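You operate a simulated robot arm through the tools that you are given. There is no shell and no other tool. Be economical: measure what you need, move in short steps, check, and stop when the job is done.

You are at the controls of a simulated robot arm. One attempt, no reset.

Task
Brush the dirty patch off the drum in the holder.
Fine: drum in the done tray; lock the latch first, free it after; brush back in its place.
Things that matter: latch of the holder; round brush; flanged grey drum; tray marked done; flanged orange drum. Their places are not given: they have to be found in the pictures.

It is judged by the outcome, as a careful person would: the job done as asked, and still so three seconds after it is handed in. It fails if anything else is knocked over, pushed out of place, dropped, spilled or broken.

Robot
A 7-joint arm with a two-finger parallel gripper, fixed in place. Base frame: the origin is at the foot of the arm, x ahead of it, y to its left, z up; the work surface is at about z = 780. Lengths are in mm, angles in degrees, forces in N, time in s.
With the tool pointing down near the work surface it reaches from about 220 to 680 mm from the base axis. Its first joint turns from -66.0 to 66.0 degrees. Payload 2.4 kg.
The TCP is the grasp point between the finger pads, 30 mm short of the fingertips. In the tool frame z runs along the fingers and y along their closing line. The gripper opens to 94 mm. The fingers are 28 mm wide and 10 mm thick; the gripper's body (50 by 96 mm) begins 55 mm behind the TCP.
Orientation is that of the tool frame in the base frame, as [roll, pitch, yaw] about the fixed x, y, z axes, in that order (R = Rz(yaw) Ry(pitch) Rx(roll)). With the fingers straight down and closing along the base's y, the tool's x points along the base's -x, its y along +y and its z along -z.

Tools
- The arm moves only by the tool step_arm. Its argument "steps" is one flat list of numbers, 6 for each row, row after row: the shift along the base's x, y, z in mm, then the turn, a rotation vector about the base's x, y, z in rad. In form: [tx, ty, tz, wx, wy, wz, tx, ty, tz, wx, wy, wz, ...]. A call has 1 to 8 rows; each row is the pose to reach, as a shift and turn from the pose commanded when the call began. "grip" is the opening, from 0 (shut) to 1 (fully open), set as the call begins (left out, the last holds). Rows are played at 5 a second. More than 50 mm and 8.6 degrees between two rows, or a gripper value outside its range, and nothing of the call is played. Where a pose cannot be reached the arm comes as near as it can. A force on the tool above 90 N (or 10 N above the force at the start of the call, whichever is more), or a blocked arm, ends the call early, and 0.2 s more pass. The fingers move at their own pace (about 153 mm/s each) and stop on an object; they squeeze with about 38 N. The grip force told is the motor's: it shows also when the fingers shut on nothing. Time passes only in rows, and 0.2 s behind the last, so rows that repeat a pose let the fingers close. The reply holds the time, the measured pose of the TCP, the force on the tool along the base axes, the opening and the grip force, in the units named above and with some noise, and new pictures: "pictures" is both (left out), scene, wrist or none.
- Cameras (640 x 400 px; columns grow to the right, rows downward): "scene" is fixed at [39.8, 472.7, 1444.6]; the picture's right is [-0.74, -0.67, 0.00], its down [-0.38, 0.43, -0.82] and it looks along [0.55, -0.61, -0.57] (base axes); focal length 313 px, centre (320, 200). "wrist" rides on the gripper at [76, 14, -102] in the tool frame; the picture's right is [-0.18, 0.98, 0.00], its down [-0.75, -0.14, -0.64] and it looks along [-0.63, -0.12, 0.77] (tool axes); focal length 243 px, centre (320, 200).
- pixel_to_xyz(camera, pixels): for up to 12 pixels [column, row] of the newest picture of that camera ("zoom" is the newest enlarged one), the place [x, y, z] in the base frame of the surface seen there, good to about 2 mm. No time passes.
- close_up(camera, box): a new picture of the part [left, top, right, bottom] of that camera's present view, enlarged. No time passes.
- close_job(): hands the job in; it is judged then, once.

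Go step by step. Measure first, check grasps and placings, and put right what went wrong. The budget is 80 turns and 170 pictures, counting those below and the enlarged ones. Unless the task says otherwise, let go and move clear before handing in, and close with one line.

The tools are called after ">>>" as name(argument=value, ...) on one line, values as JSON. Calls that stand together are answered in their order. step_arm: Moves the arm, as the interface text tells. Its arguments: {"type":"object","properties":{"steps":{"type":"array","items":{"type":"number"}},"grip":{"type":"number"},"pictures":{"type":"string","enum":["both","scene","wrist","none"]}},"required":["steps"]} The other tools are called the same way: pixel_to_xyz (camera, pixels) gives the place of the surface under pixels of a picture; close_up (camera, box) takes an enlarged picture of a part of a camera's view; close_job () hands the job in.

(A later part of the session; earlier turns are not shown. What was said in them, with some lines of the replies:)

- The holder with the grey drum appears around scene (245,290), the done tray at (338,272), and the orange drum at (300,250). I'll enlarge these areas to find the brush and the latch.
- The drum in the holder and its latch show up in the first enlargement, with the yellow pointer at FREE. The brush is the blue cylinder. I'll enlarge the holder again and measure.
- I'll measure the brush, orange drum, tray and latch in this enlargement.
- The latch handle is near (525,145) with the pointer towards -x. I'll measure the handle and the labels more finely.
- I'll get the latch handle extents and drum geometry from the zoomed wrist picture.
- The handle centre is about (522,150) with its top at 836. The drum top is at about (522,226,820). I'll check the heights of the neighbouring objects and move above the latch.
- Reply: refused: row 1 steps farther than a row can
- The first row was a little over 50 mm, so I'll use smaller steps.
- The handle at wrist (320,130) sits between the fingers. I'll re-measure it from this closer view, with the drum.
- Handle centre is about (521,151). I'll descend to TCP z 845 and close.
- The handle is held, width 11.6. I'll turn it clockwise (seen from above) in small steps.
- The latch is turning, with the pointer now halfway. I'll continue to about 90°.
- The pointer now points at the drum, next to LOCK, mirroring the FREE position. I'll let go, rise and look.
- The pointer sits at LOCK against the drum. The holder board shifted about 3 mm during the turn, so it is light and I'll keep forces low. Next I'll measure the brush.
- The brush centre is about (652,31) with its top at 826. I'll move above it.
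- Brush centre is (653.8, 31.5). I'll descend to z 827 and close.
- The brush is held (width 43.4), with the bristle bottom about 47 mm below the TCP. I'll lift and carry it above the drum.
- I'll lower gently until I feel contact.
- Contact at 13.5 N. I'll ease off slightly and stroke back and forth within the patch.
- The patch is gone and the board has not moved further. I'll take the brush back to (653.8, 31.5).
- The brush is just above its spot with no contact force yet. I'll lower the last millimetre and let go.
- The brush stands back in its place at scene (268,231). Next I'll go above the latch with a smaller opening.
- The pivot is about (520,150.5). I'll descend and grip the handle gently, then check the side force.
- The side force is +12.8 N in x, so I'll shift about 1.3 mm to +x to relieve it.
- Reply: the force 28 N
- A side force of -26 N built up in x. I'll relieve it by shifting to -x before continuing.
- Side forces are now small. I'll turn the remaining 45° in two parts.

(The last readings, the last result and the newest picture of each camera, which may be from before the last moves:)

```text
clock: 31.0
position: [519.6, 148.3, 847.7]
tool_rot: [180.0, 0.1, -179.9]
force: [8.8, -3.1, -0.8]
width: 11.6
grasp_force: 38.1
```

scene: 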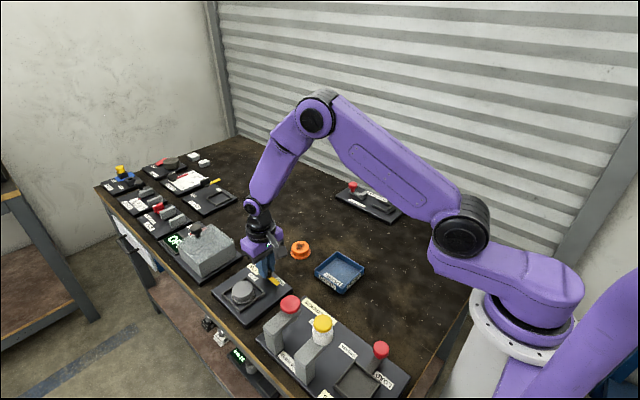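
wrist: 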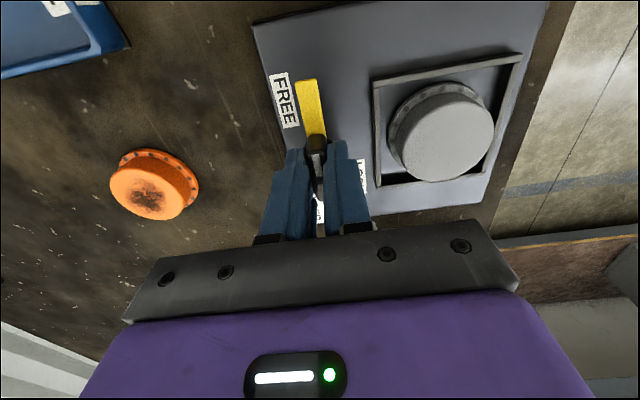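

The pointer is back at FREE, at the same pixels as at the start. I'll let go, rise and inspect.

>>> step_arm(steps=[0, 0, 0, 0, 0, 0, 0, 0, 0, 0, 0, 0, 0, 0, 30, 0, 0, 0, 0, 25, 65, 0, 0, 0, 0, 50, 65, 0, 0, 0, 0, 50, 65, 0, 0, 0], grip=0.45)

>>> close_up(camera="scene", box=[205, 250, 295, 326])

>>> close_up(camera="wrist", box=[240, 60, 480, 210])

```text
clock: 32.4
position: [517.7, 196.9, 912.0]
tool_rot: [-180.0, -0.1, -179.9]
force: [0.8, -0.3, 0.0]
width: 42.1
grasp_force: 0.1
```

scene: 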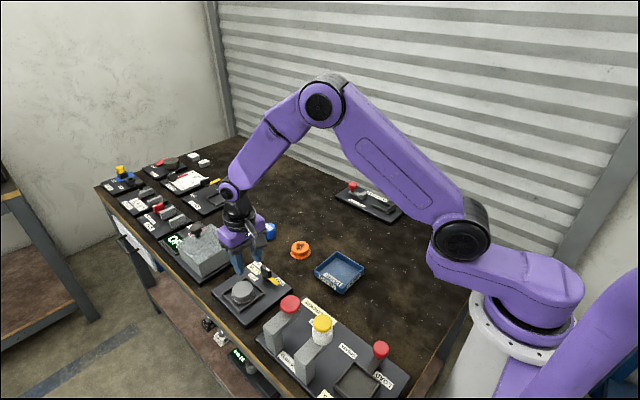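
wrist: 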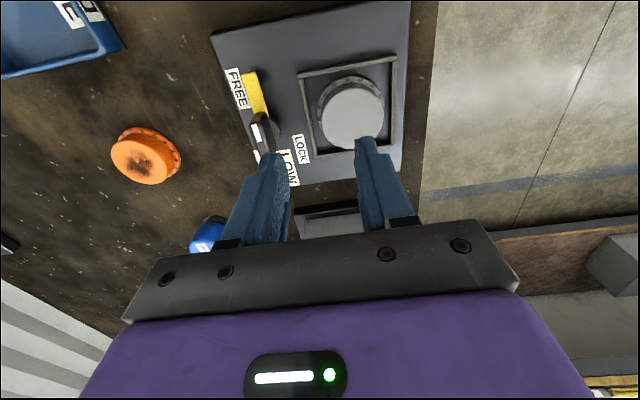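

```text
5.26 times, centred on (250, 288) of scene
```

zoom: 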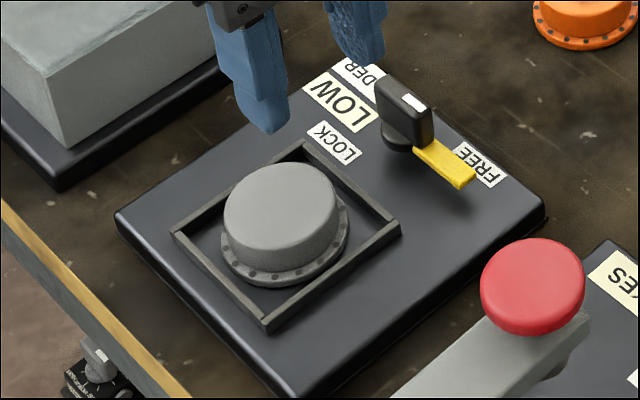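

```text
2.67 times, centred on (360, 135) of wrist
```

zoom: 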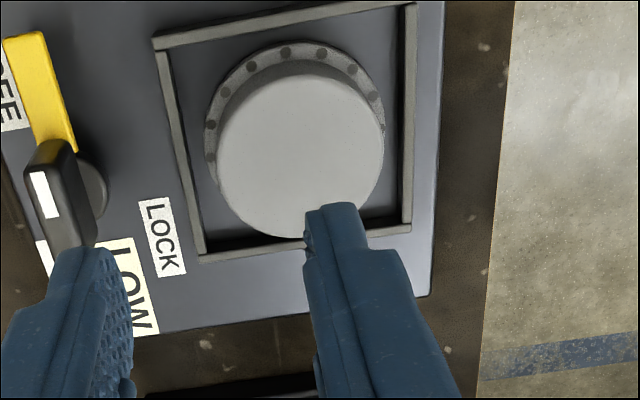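

The latch is free and the board is within a millimetre or two of its start. I'll measure the drum for the grasp.

>>> pixel_to_xyz(camera="zoom", pixels=[[300, 150], [222, 150], [380, 150], [300, 68], [270, 232], [298, 53], [212, 130], [190, 150], [408, 130]])

>>> pixel_to_xyz(camera="scene", pixels=[[341, 272], [338, 283], [335, 258], [316, 270], [362, 268], [340, 289]])

```text
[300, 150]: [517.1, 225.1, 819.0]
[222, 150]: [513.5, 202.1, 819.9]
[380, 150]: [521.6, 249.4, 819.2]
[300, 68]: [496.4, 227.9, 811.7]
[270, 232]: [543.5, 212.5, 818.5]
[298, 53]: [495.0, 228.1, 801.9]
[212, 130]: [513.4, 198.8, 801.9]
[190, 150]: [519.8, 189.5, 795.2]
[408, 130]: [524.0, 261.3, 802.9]
```

```text
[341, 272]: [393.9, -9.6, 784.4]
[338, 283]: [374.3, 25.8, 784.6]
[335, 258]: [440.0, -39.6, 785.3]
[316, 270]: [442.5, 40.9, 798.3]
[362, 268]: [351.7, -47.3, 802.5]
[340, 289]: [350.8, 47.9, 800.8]
```

Drum centre is about (521,225), with the flange top at about 802. I'll open, descend around the body above the flange (TCP 835), and close.

>>> step_arm(steps=[2, 28, 0, 0, 0, 0, 2, 28, 0, 0, 0, 0, 2, 28, -40, 0, 0, 0, 2, 28, -75, 0, 0, 0, 2, 28, -75, 0, 0, 0], grip=0.75)

>>> close_up(camera="scene", box=[205, 250, 295, 326])

```text
clock: 33.6
position: [520.1, 229.1, 835.8]
tool_rot: [179.9, 0.1, -179.9]
force: [-0.2, 0.6, -0.2]
width: 70.6
grasp_force: 0.0
```

scene: 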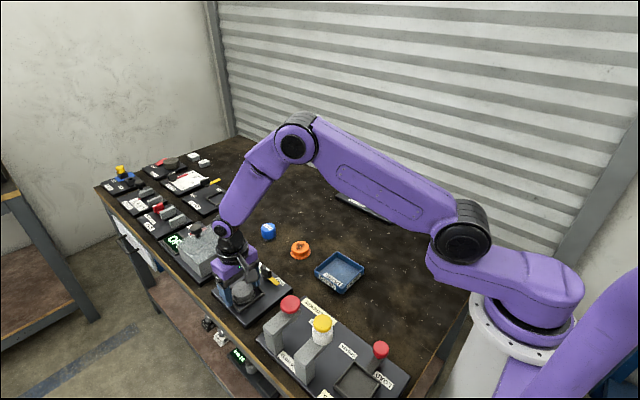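
wrist: 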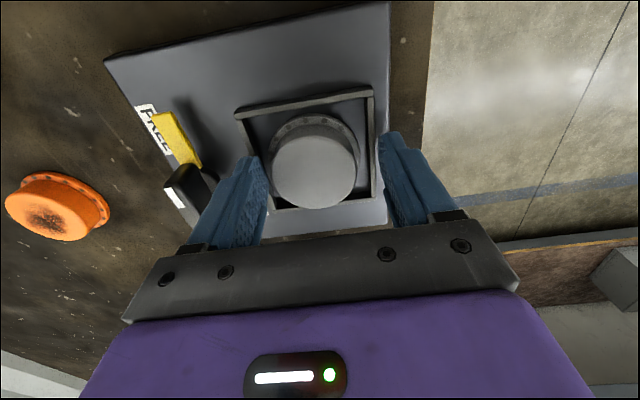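

```text
5.26 times, centred on (250, 288) of scene
```

zoom: 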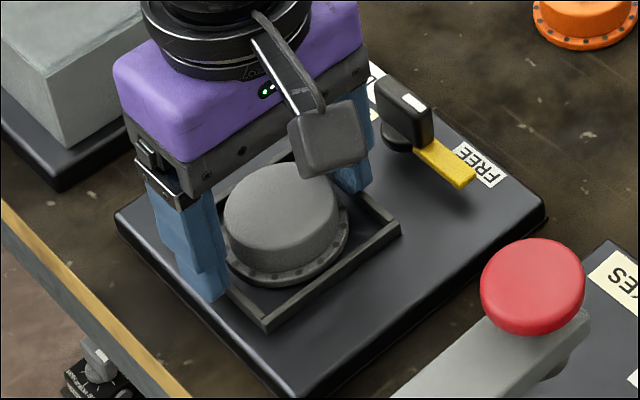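

The drum sits slightly to -y between the fingers (wrist 315 against a centre of 322). I'll shift -2.5 mm and close.

>>> step_arm(steps=[0, -2.5, 0, 0, 0, 0, 0, -2.5, 0, 0, 0, 0], pictures="none")

>>> step_arm(steps=[0, 0, 0, 0, 0, 0, 0, 0, 0, 0, 0, 0, 0, 0, 0, 0, 0, 0], grip=0, pictures="none")

>>> step_arm(steps=[0, 0, 15, 0, 0, 0, 0, 0, 45, 0, 0, 0, 0, 0, 65, 0, 0, 0, 0, 0, 65, 0, 0, 0])

>>> close_up(camera="scene", box=[205, 240, 295, 316])

```text
clock: 34.2
position: [520.3, 226.0, 835.4]
tool_rot: [-180.0, 0.1, -180.0]
force: [-0.5, 0.4, -0.5]
width: 70.6
grasp_force: 0.1
```

```text
clock: 35.0
position: [520.2, 225.9, 836.7]
tool_rot: [180.0, 0.0, 180.0]
force: [-0.2, -0.9, 0.5]
width: 49.6
grasp_force: 37.7
```

```text
clock: 36.0
position: [519.6, 225.2, 902.3]
tool_rot: [180.0, 0.1, 180.0]
force: [-0.2, 0.3, 0.4]
width: 49.8
grasp_force: 38.0
```

scene: 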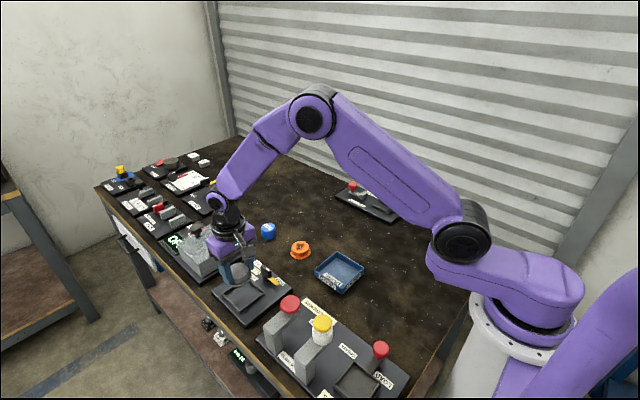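
wrist: 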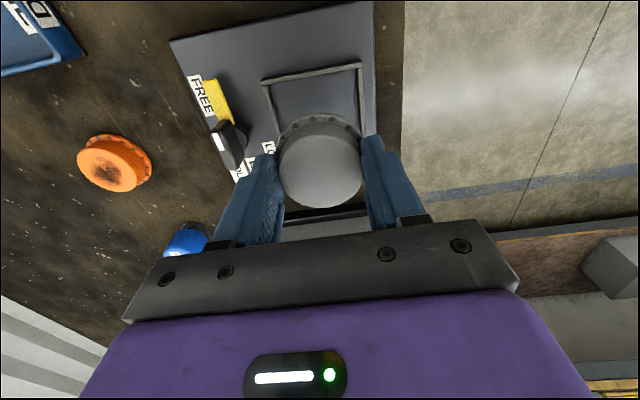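

```text
5.26 times, centred on (250, 278) of scene
```

zoom: 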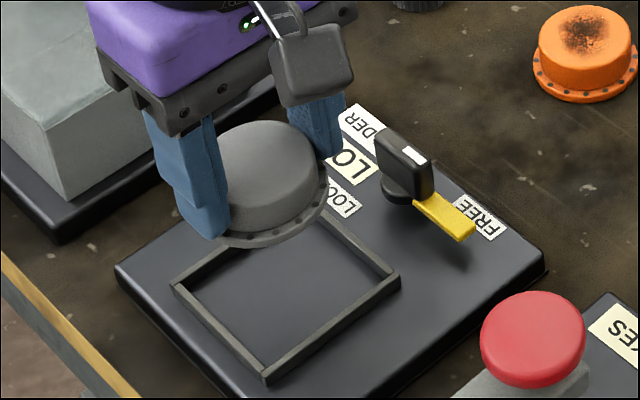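

The drum is lifted cleanly. I'll carry it above the tray centre (396,-1).

>>> step_arm(steps=[-21, -38, 0, 0, 0, 0, -42, -76, 0, 0, 0, 0, -63, -114, 0, 0, 0, 0, -84, -152, 0, 0, 0, 0, -105, -190, 0, 0, 0, 0, -124, -226, 0, 0, 0, 0, -124, -226, -20, 0, 0, 0, -124, -226, -35, 0, 0, 0])

>>> close_up(camera="scene", box=[290, 210, 390, 300])

```text
clock: 37.8
position: [396.2, -1.7, 865.9]
tool_rot: [180.0, -0.1, -180.0]
force: [0.5, 0.1, -0.1]
width: 49.6
grasp_force: 37.8
```

scene: 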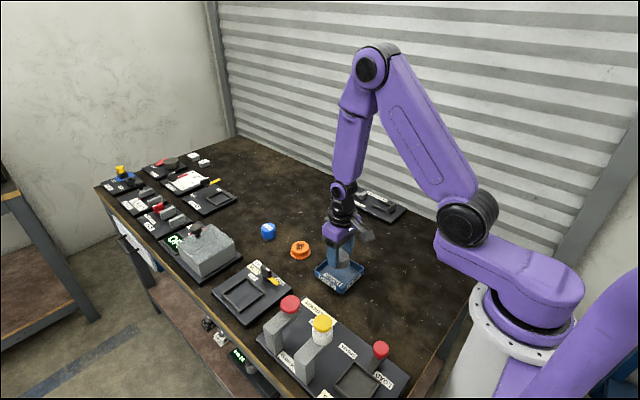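
wrist: 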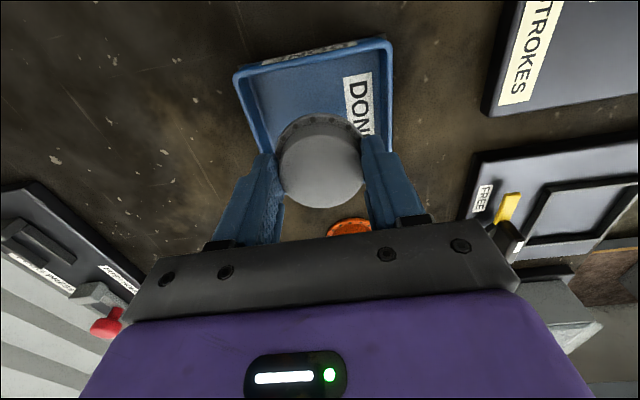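

```text
4.44 times, centred on (340, 255) of scene
```

zoom: 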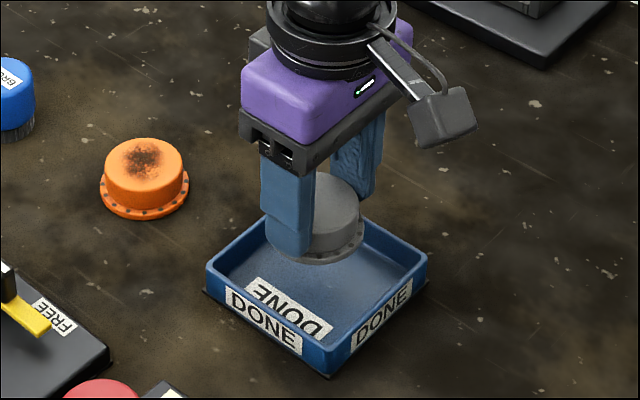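

It is over the tray centre. I'll lower to just above the floor.

>>> step_arm(steps=[0, 0, -20, 0, 0, 0, 0, 0, -36, 0, 0, 0, 0, 0, -39, 0, 0, 0, 0, 0, -40.5, 0, 0, 0, 0, 0, -40.5, 0, 0, 0], pictures="scene")

>>> close_up(camera="scene", box=[290, 210, 390, 300])

```text
clock: 39.0
position: [396.0, -3.3, 824.7]
tool_rot: [-180.0, 0.0, -180.0]
force: [0.7, 0.3, -0.3]
width: 49.6
grasp_force: 37.5
```

scene: 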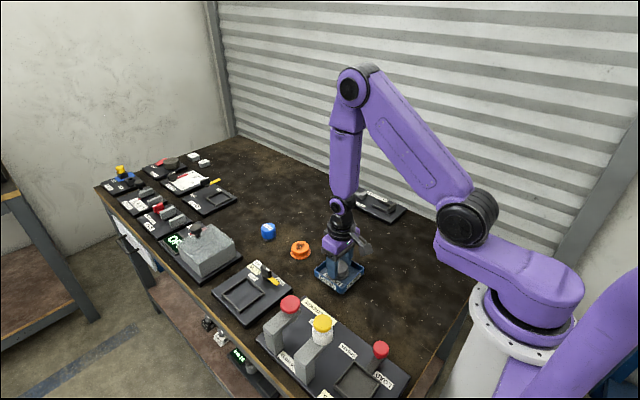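

```text
4.44 times, centred on (340, 255) of scene
```

zoom: 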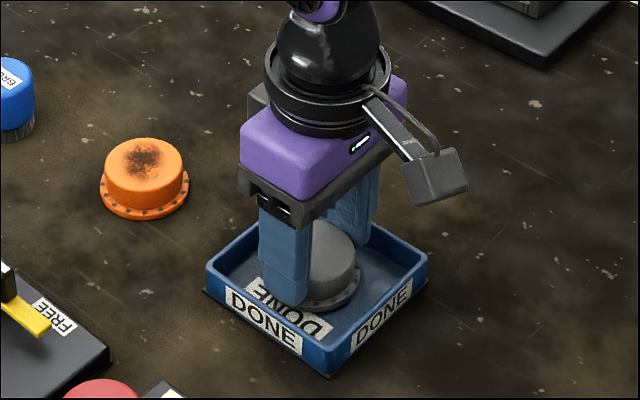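

Nearly down, no force yet. I'll lower in half-millimetre steps until contact.

>>> step_arm(steps=[0, 0, -0.7, 0, 0, 0, 0, 0, -1.4, 0, 0, 0, 0, 0, -1.4, 0, 0, 0], pictures="none")

```text
clock: 39.8
position: [395.5, -1.5, 824.2]
tool_rot: [-180.0, 0.0, -179.9]
force: [0.3, -0.5, -0.1]
width: 49.7
grasp_force: 38.1
```

>>> step_arm(steps=[0, 0, -0.7, 0, 0, 0, 0, 0, -1.2, 0, 0, 0, 0, 0, -1.2, 0, 0, 0], pictures="none")

```text
clock: 40.6
position: [394.7, -3.0, 823.3]
tool_rot: [-180.0, 0.1, 180.0]
force: [-3.1, -4.8, 26.9]
width: 49.4
grasp_force: 38.4
```

Contact with the tray floor. I'll ease up slightly, open only to about 60 mm inside the tray, and rise.

>>> step_arm(steps=[0, 0, 0.8, 0, 0, 0, 0, 0, 0.8, 0, 0, 0], pictures="none")

>>> step_arm(steps=[0, 0, 0, 0, 0, 0, 0, 0, 0, 0, 0, 0, 0, 0, 25, 0, 0, 0, 0, 0, 70, 0, 0, 0, 0, 0, 115, 0, 0, 0, 0, 0, 160, 0, 0, 0, 0, 0, 160, 0, 0, 0], grip=0.63)

>>> close_up(camera="scene", box=[200, 205, 380, 325])

>>> close_up(camera="wrist", box=[200, 30, 440, 180])

```text
clock: 41.2
position: [396.4, -1.2, 824.3]
tool_rot: [-180.0, 0.0, 180.0]
force: [1.1, -4.6, 4.6]
width: 49.7
grasp_force: 38.4
```

```text
clock: 42.8
position: [393.3, -5.5, 985.4]
tool_rot: [-180.0, 0.0, 179.9]
force: [0.8, -0.2, 0.9]
width: 59.2
grasp_force: 0.0
```

scene: 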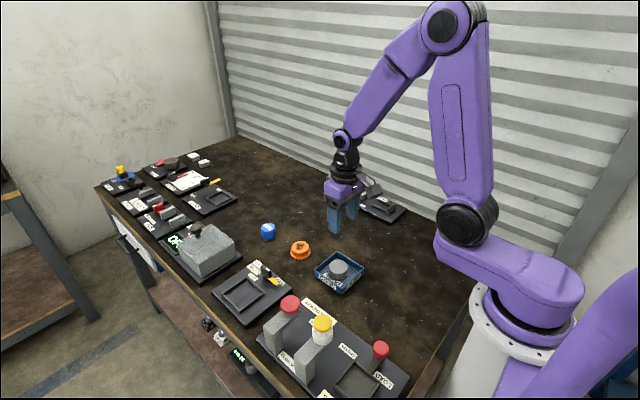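
wrist: 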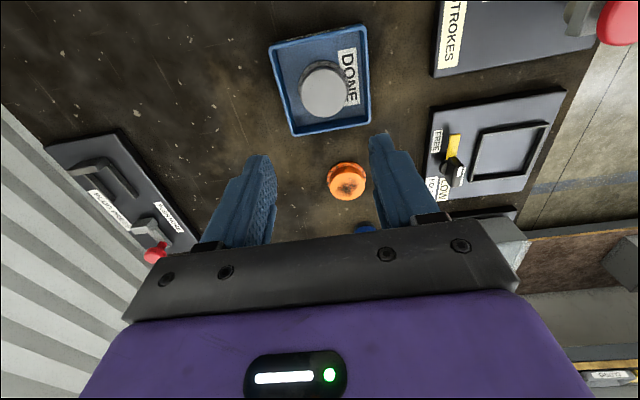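

```text
3.33 times, centred on (290, 265) of scene
```

zoom: 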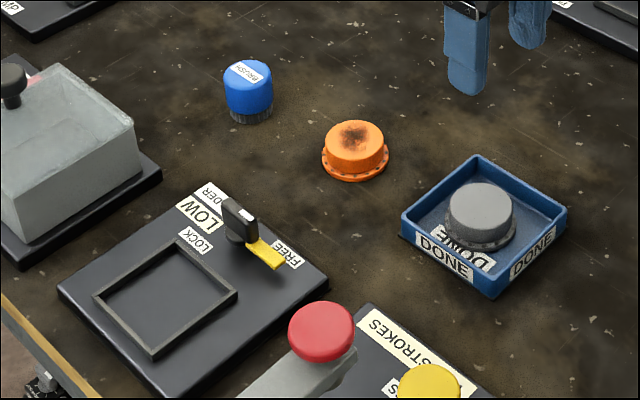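

```text
2.67 times, centred on (320, 105) of wrist
```

zoom: 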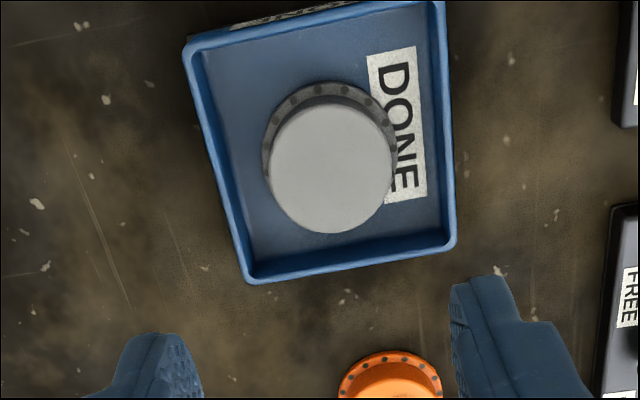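

The clean drum lies flat in the DONE tray. The latch is at FREE, the brush stands in its place, the orange drum is untouched and the gripper is clear. Handing in.

>>> close_job()

```text
The job is handed in.
```

The grey drum was brushed clean with the latch locked and is now in the done tray, with the latch freed and the brush back in its place; turning the latch nudged the holder board a few millimetres, and it ended about 1–2 mm from its start.
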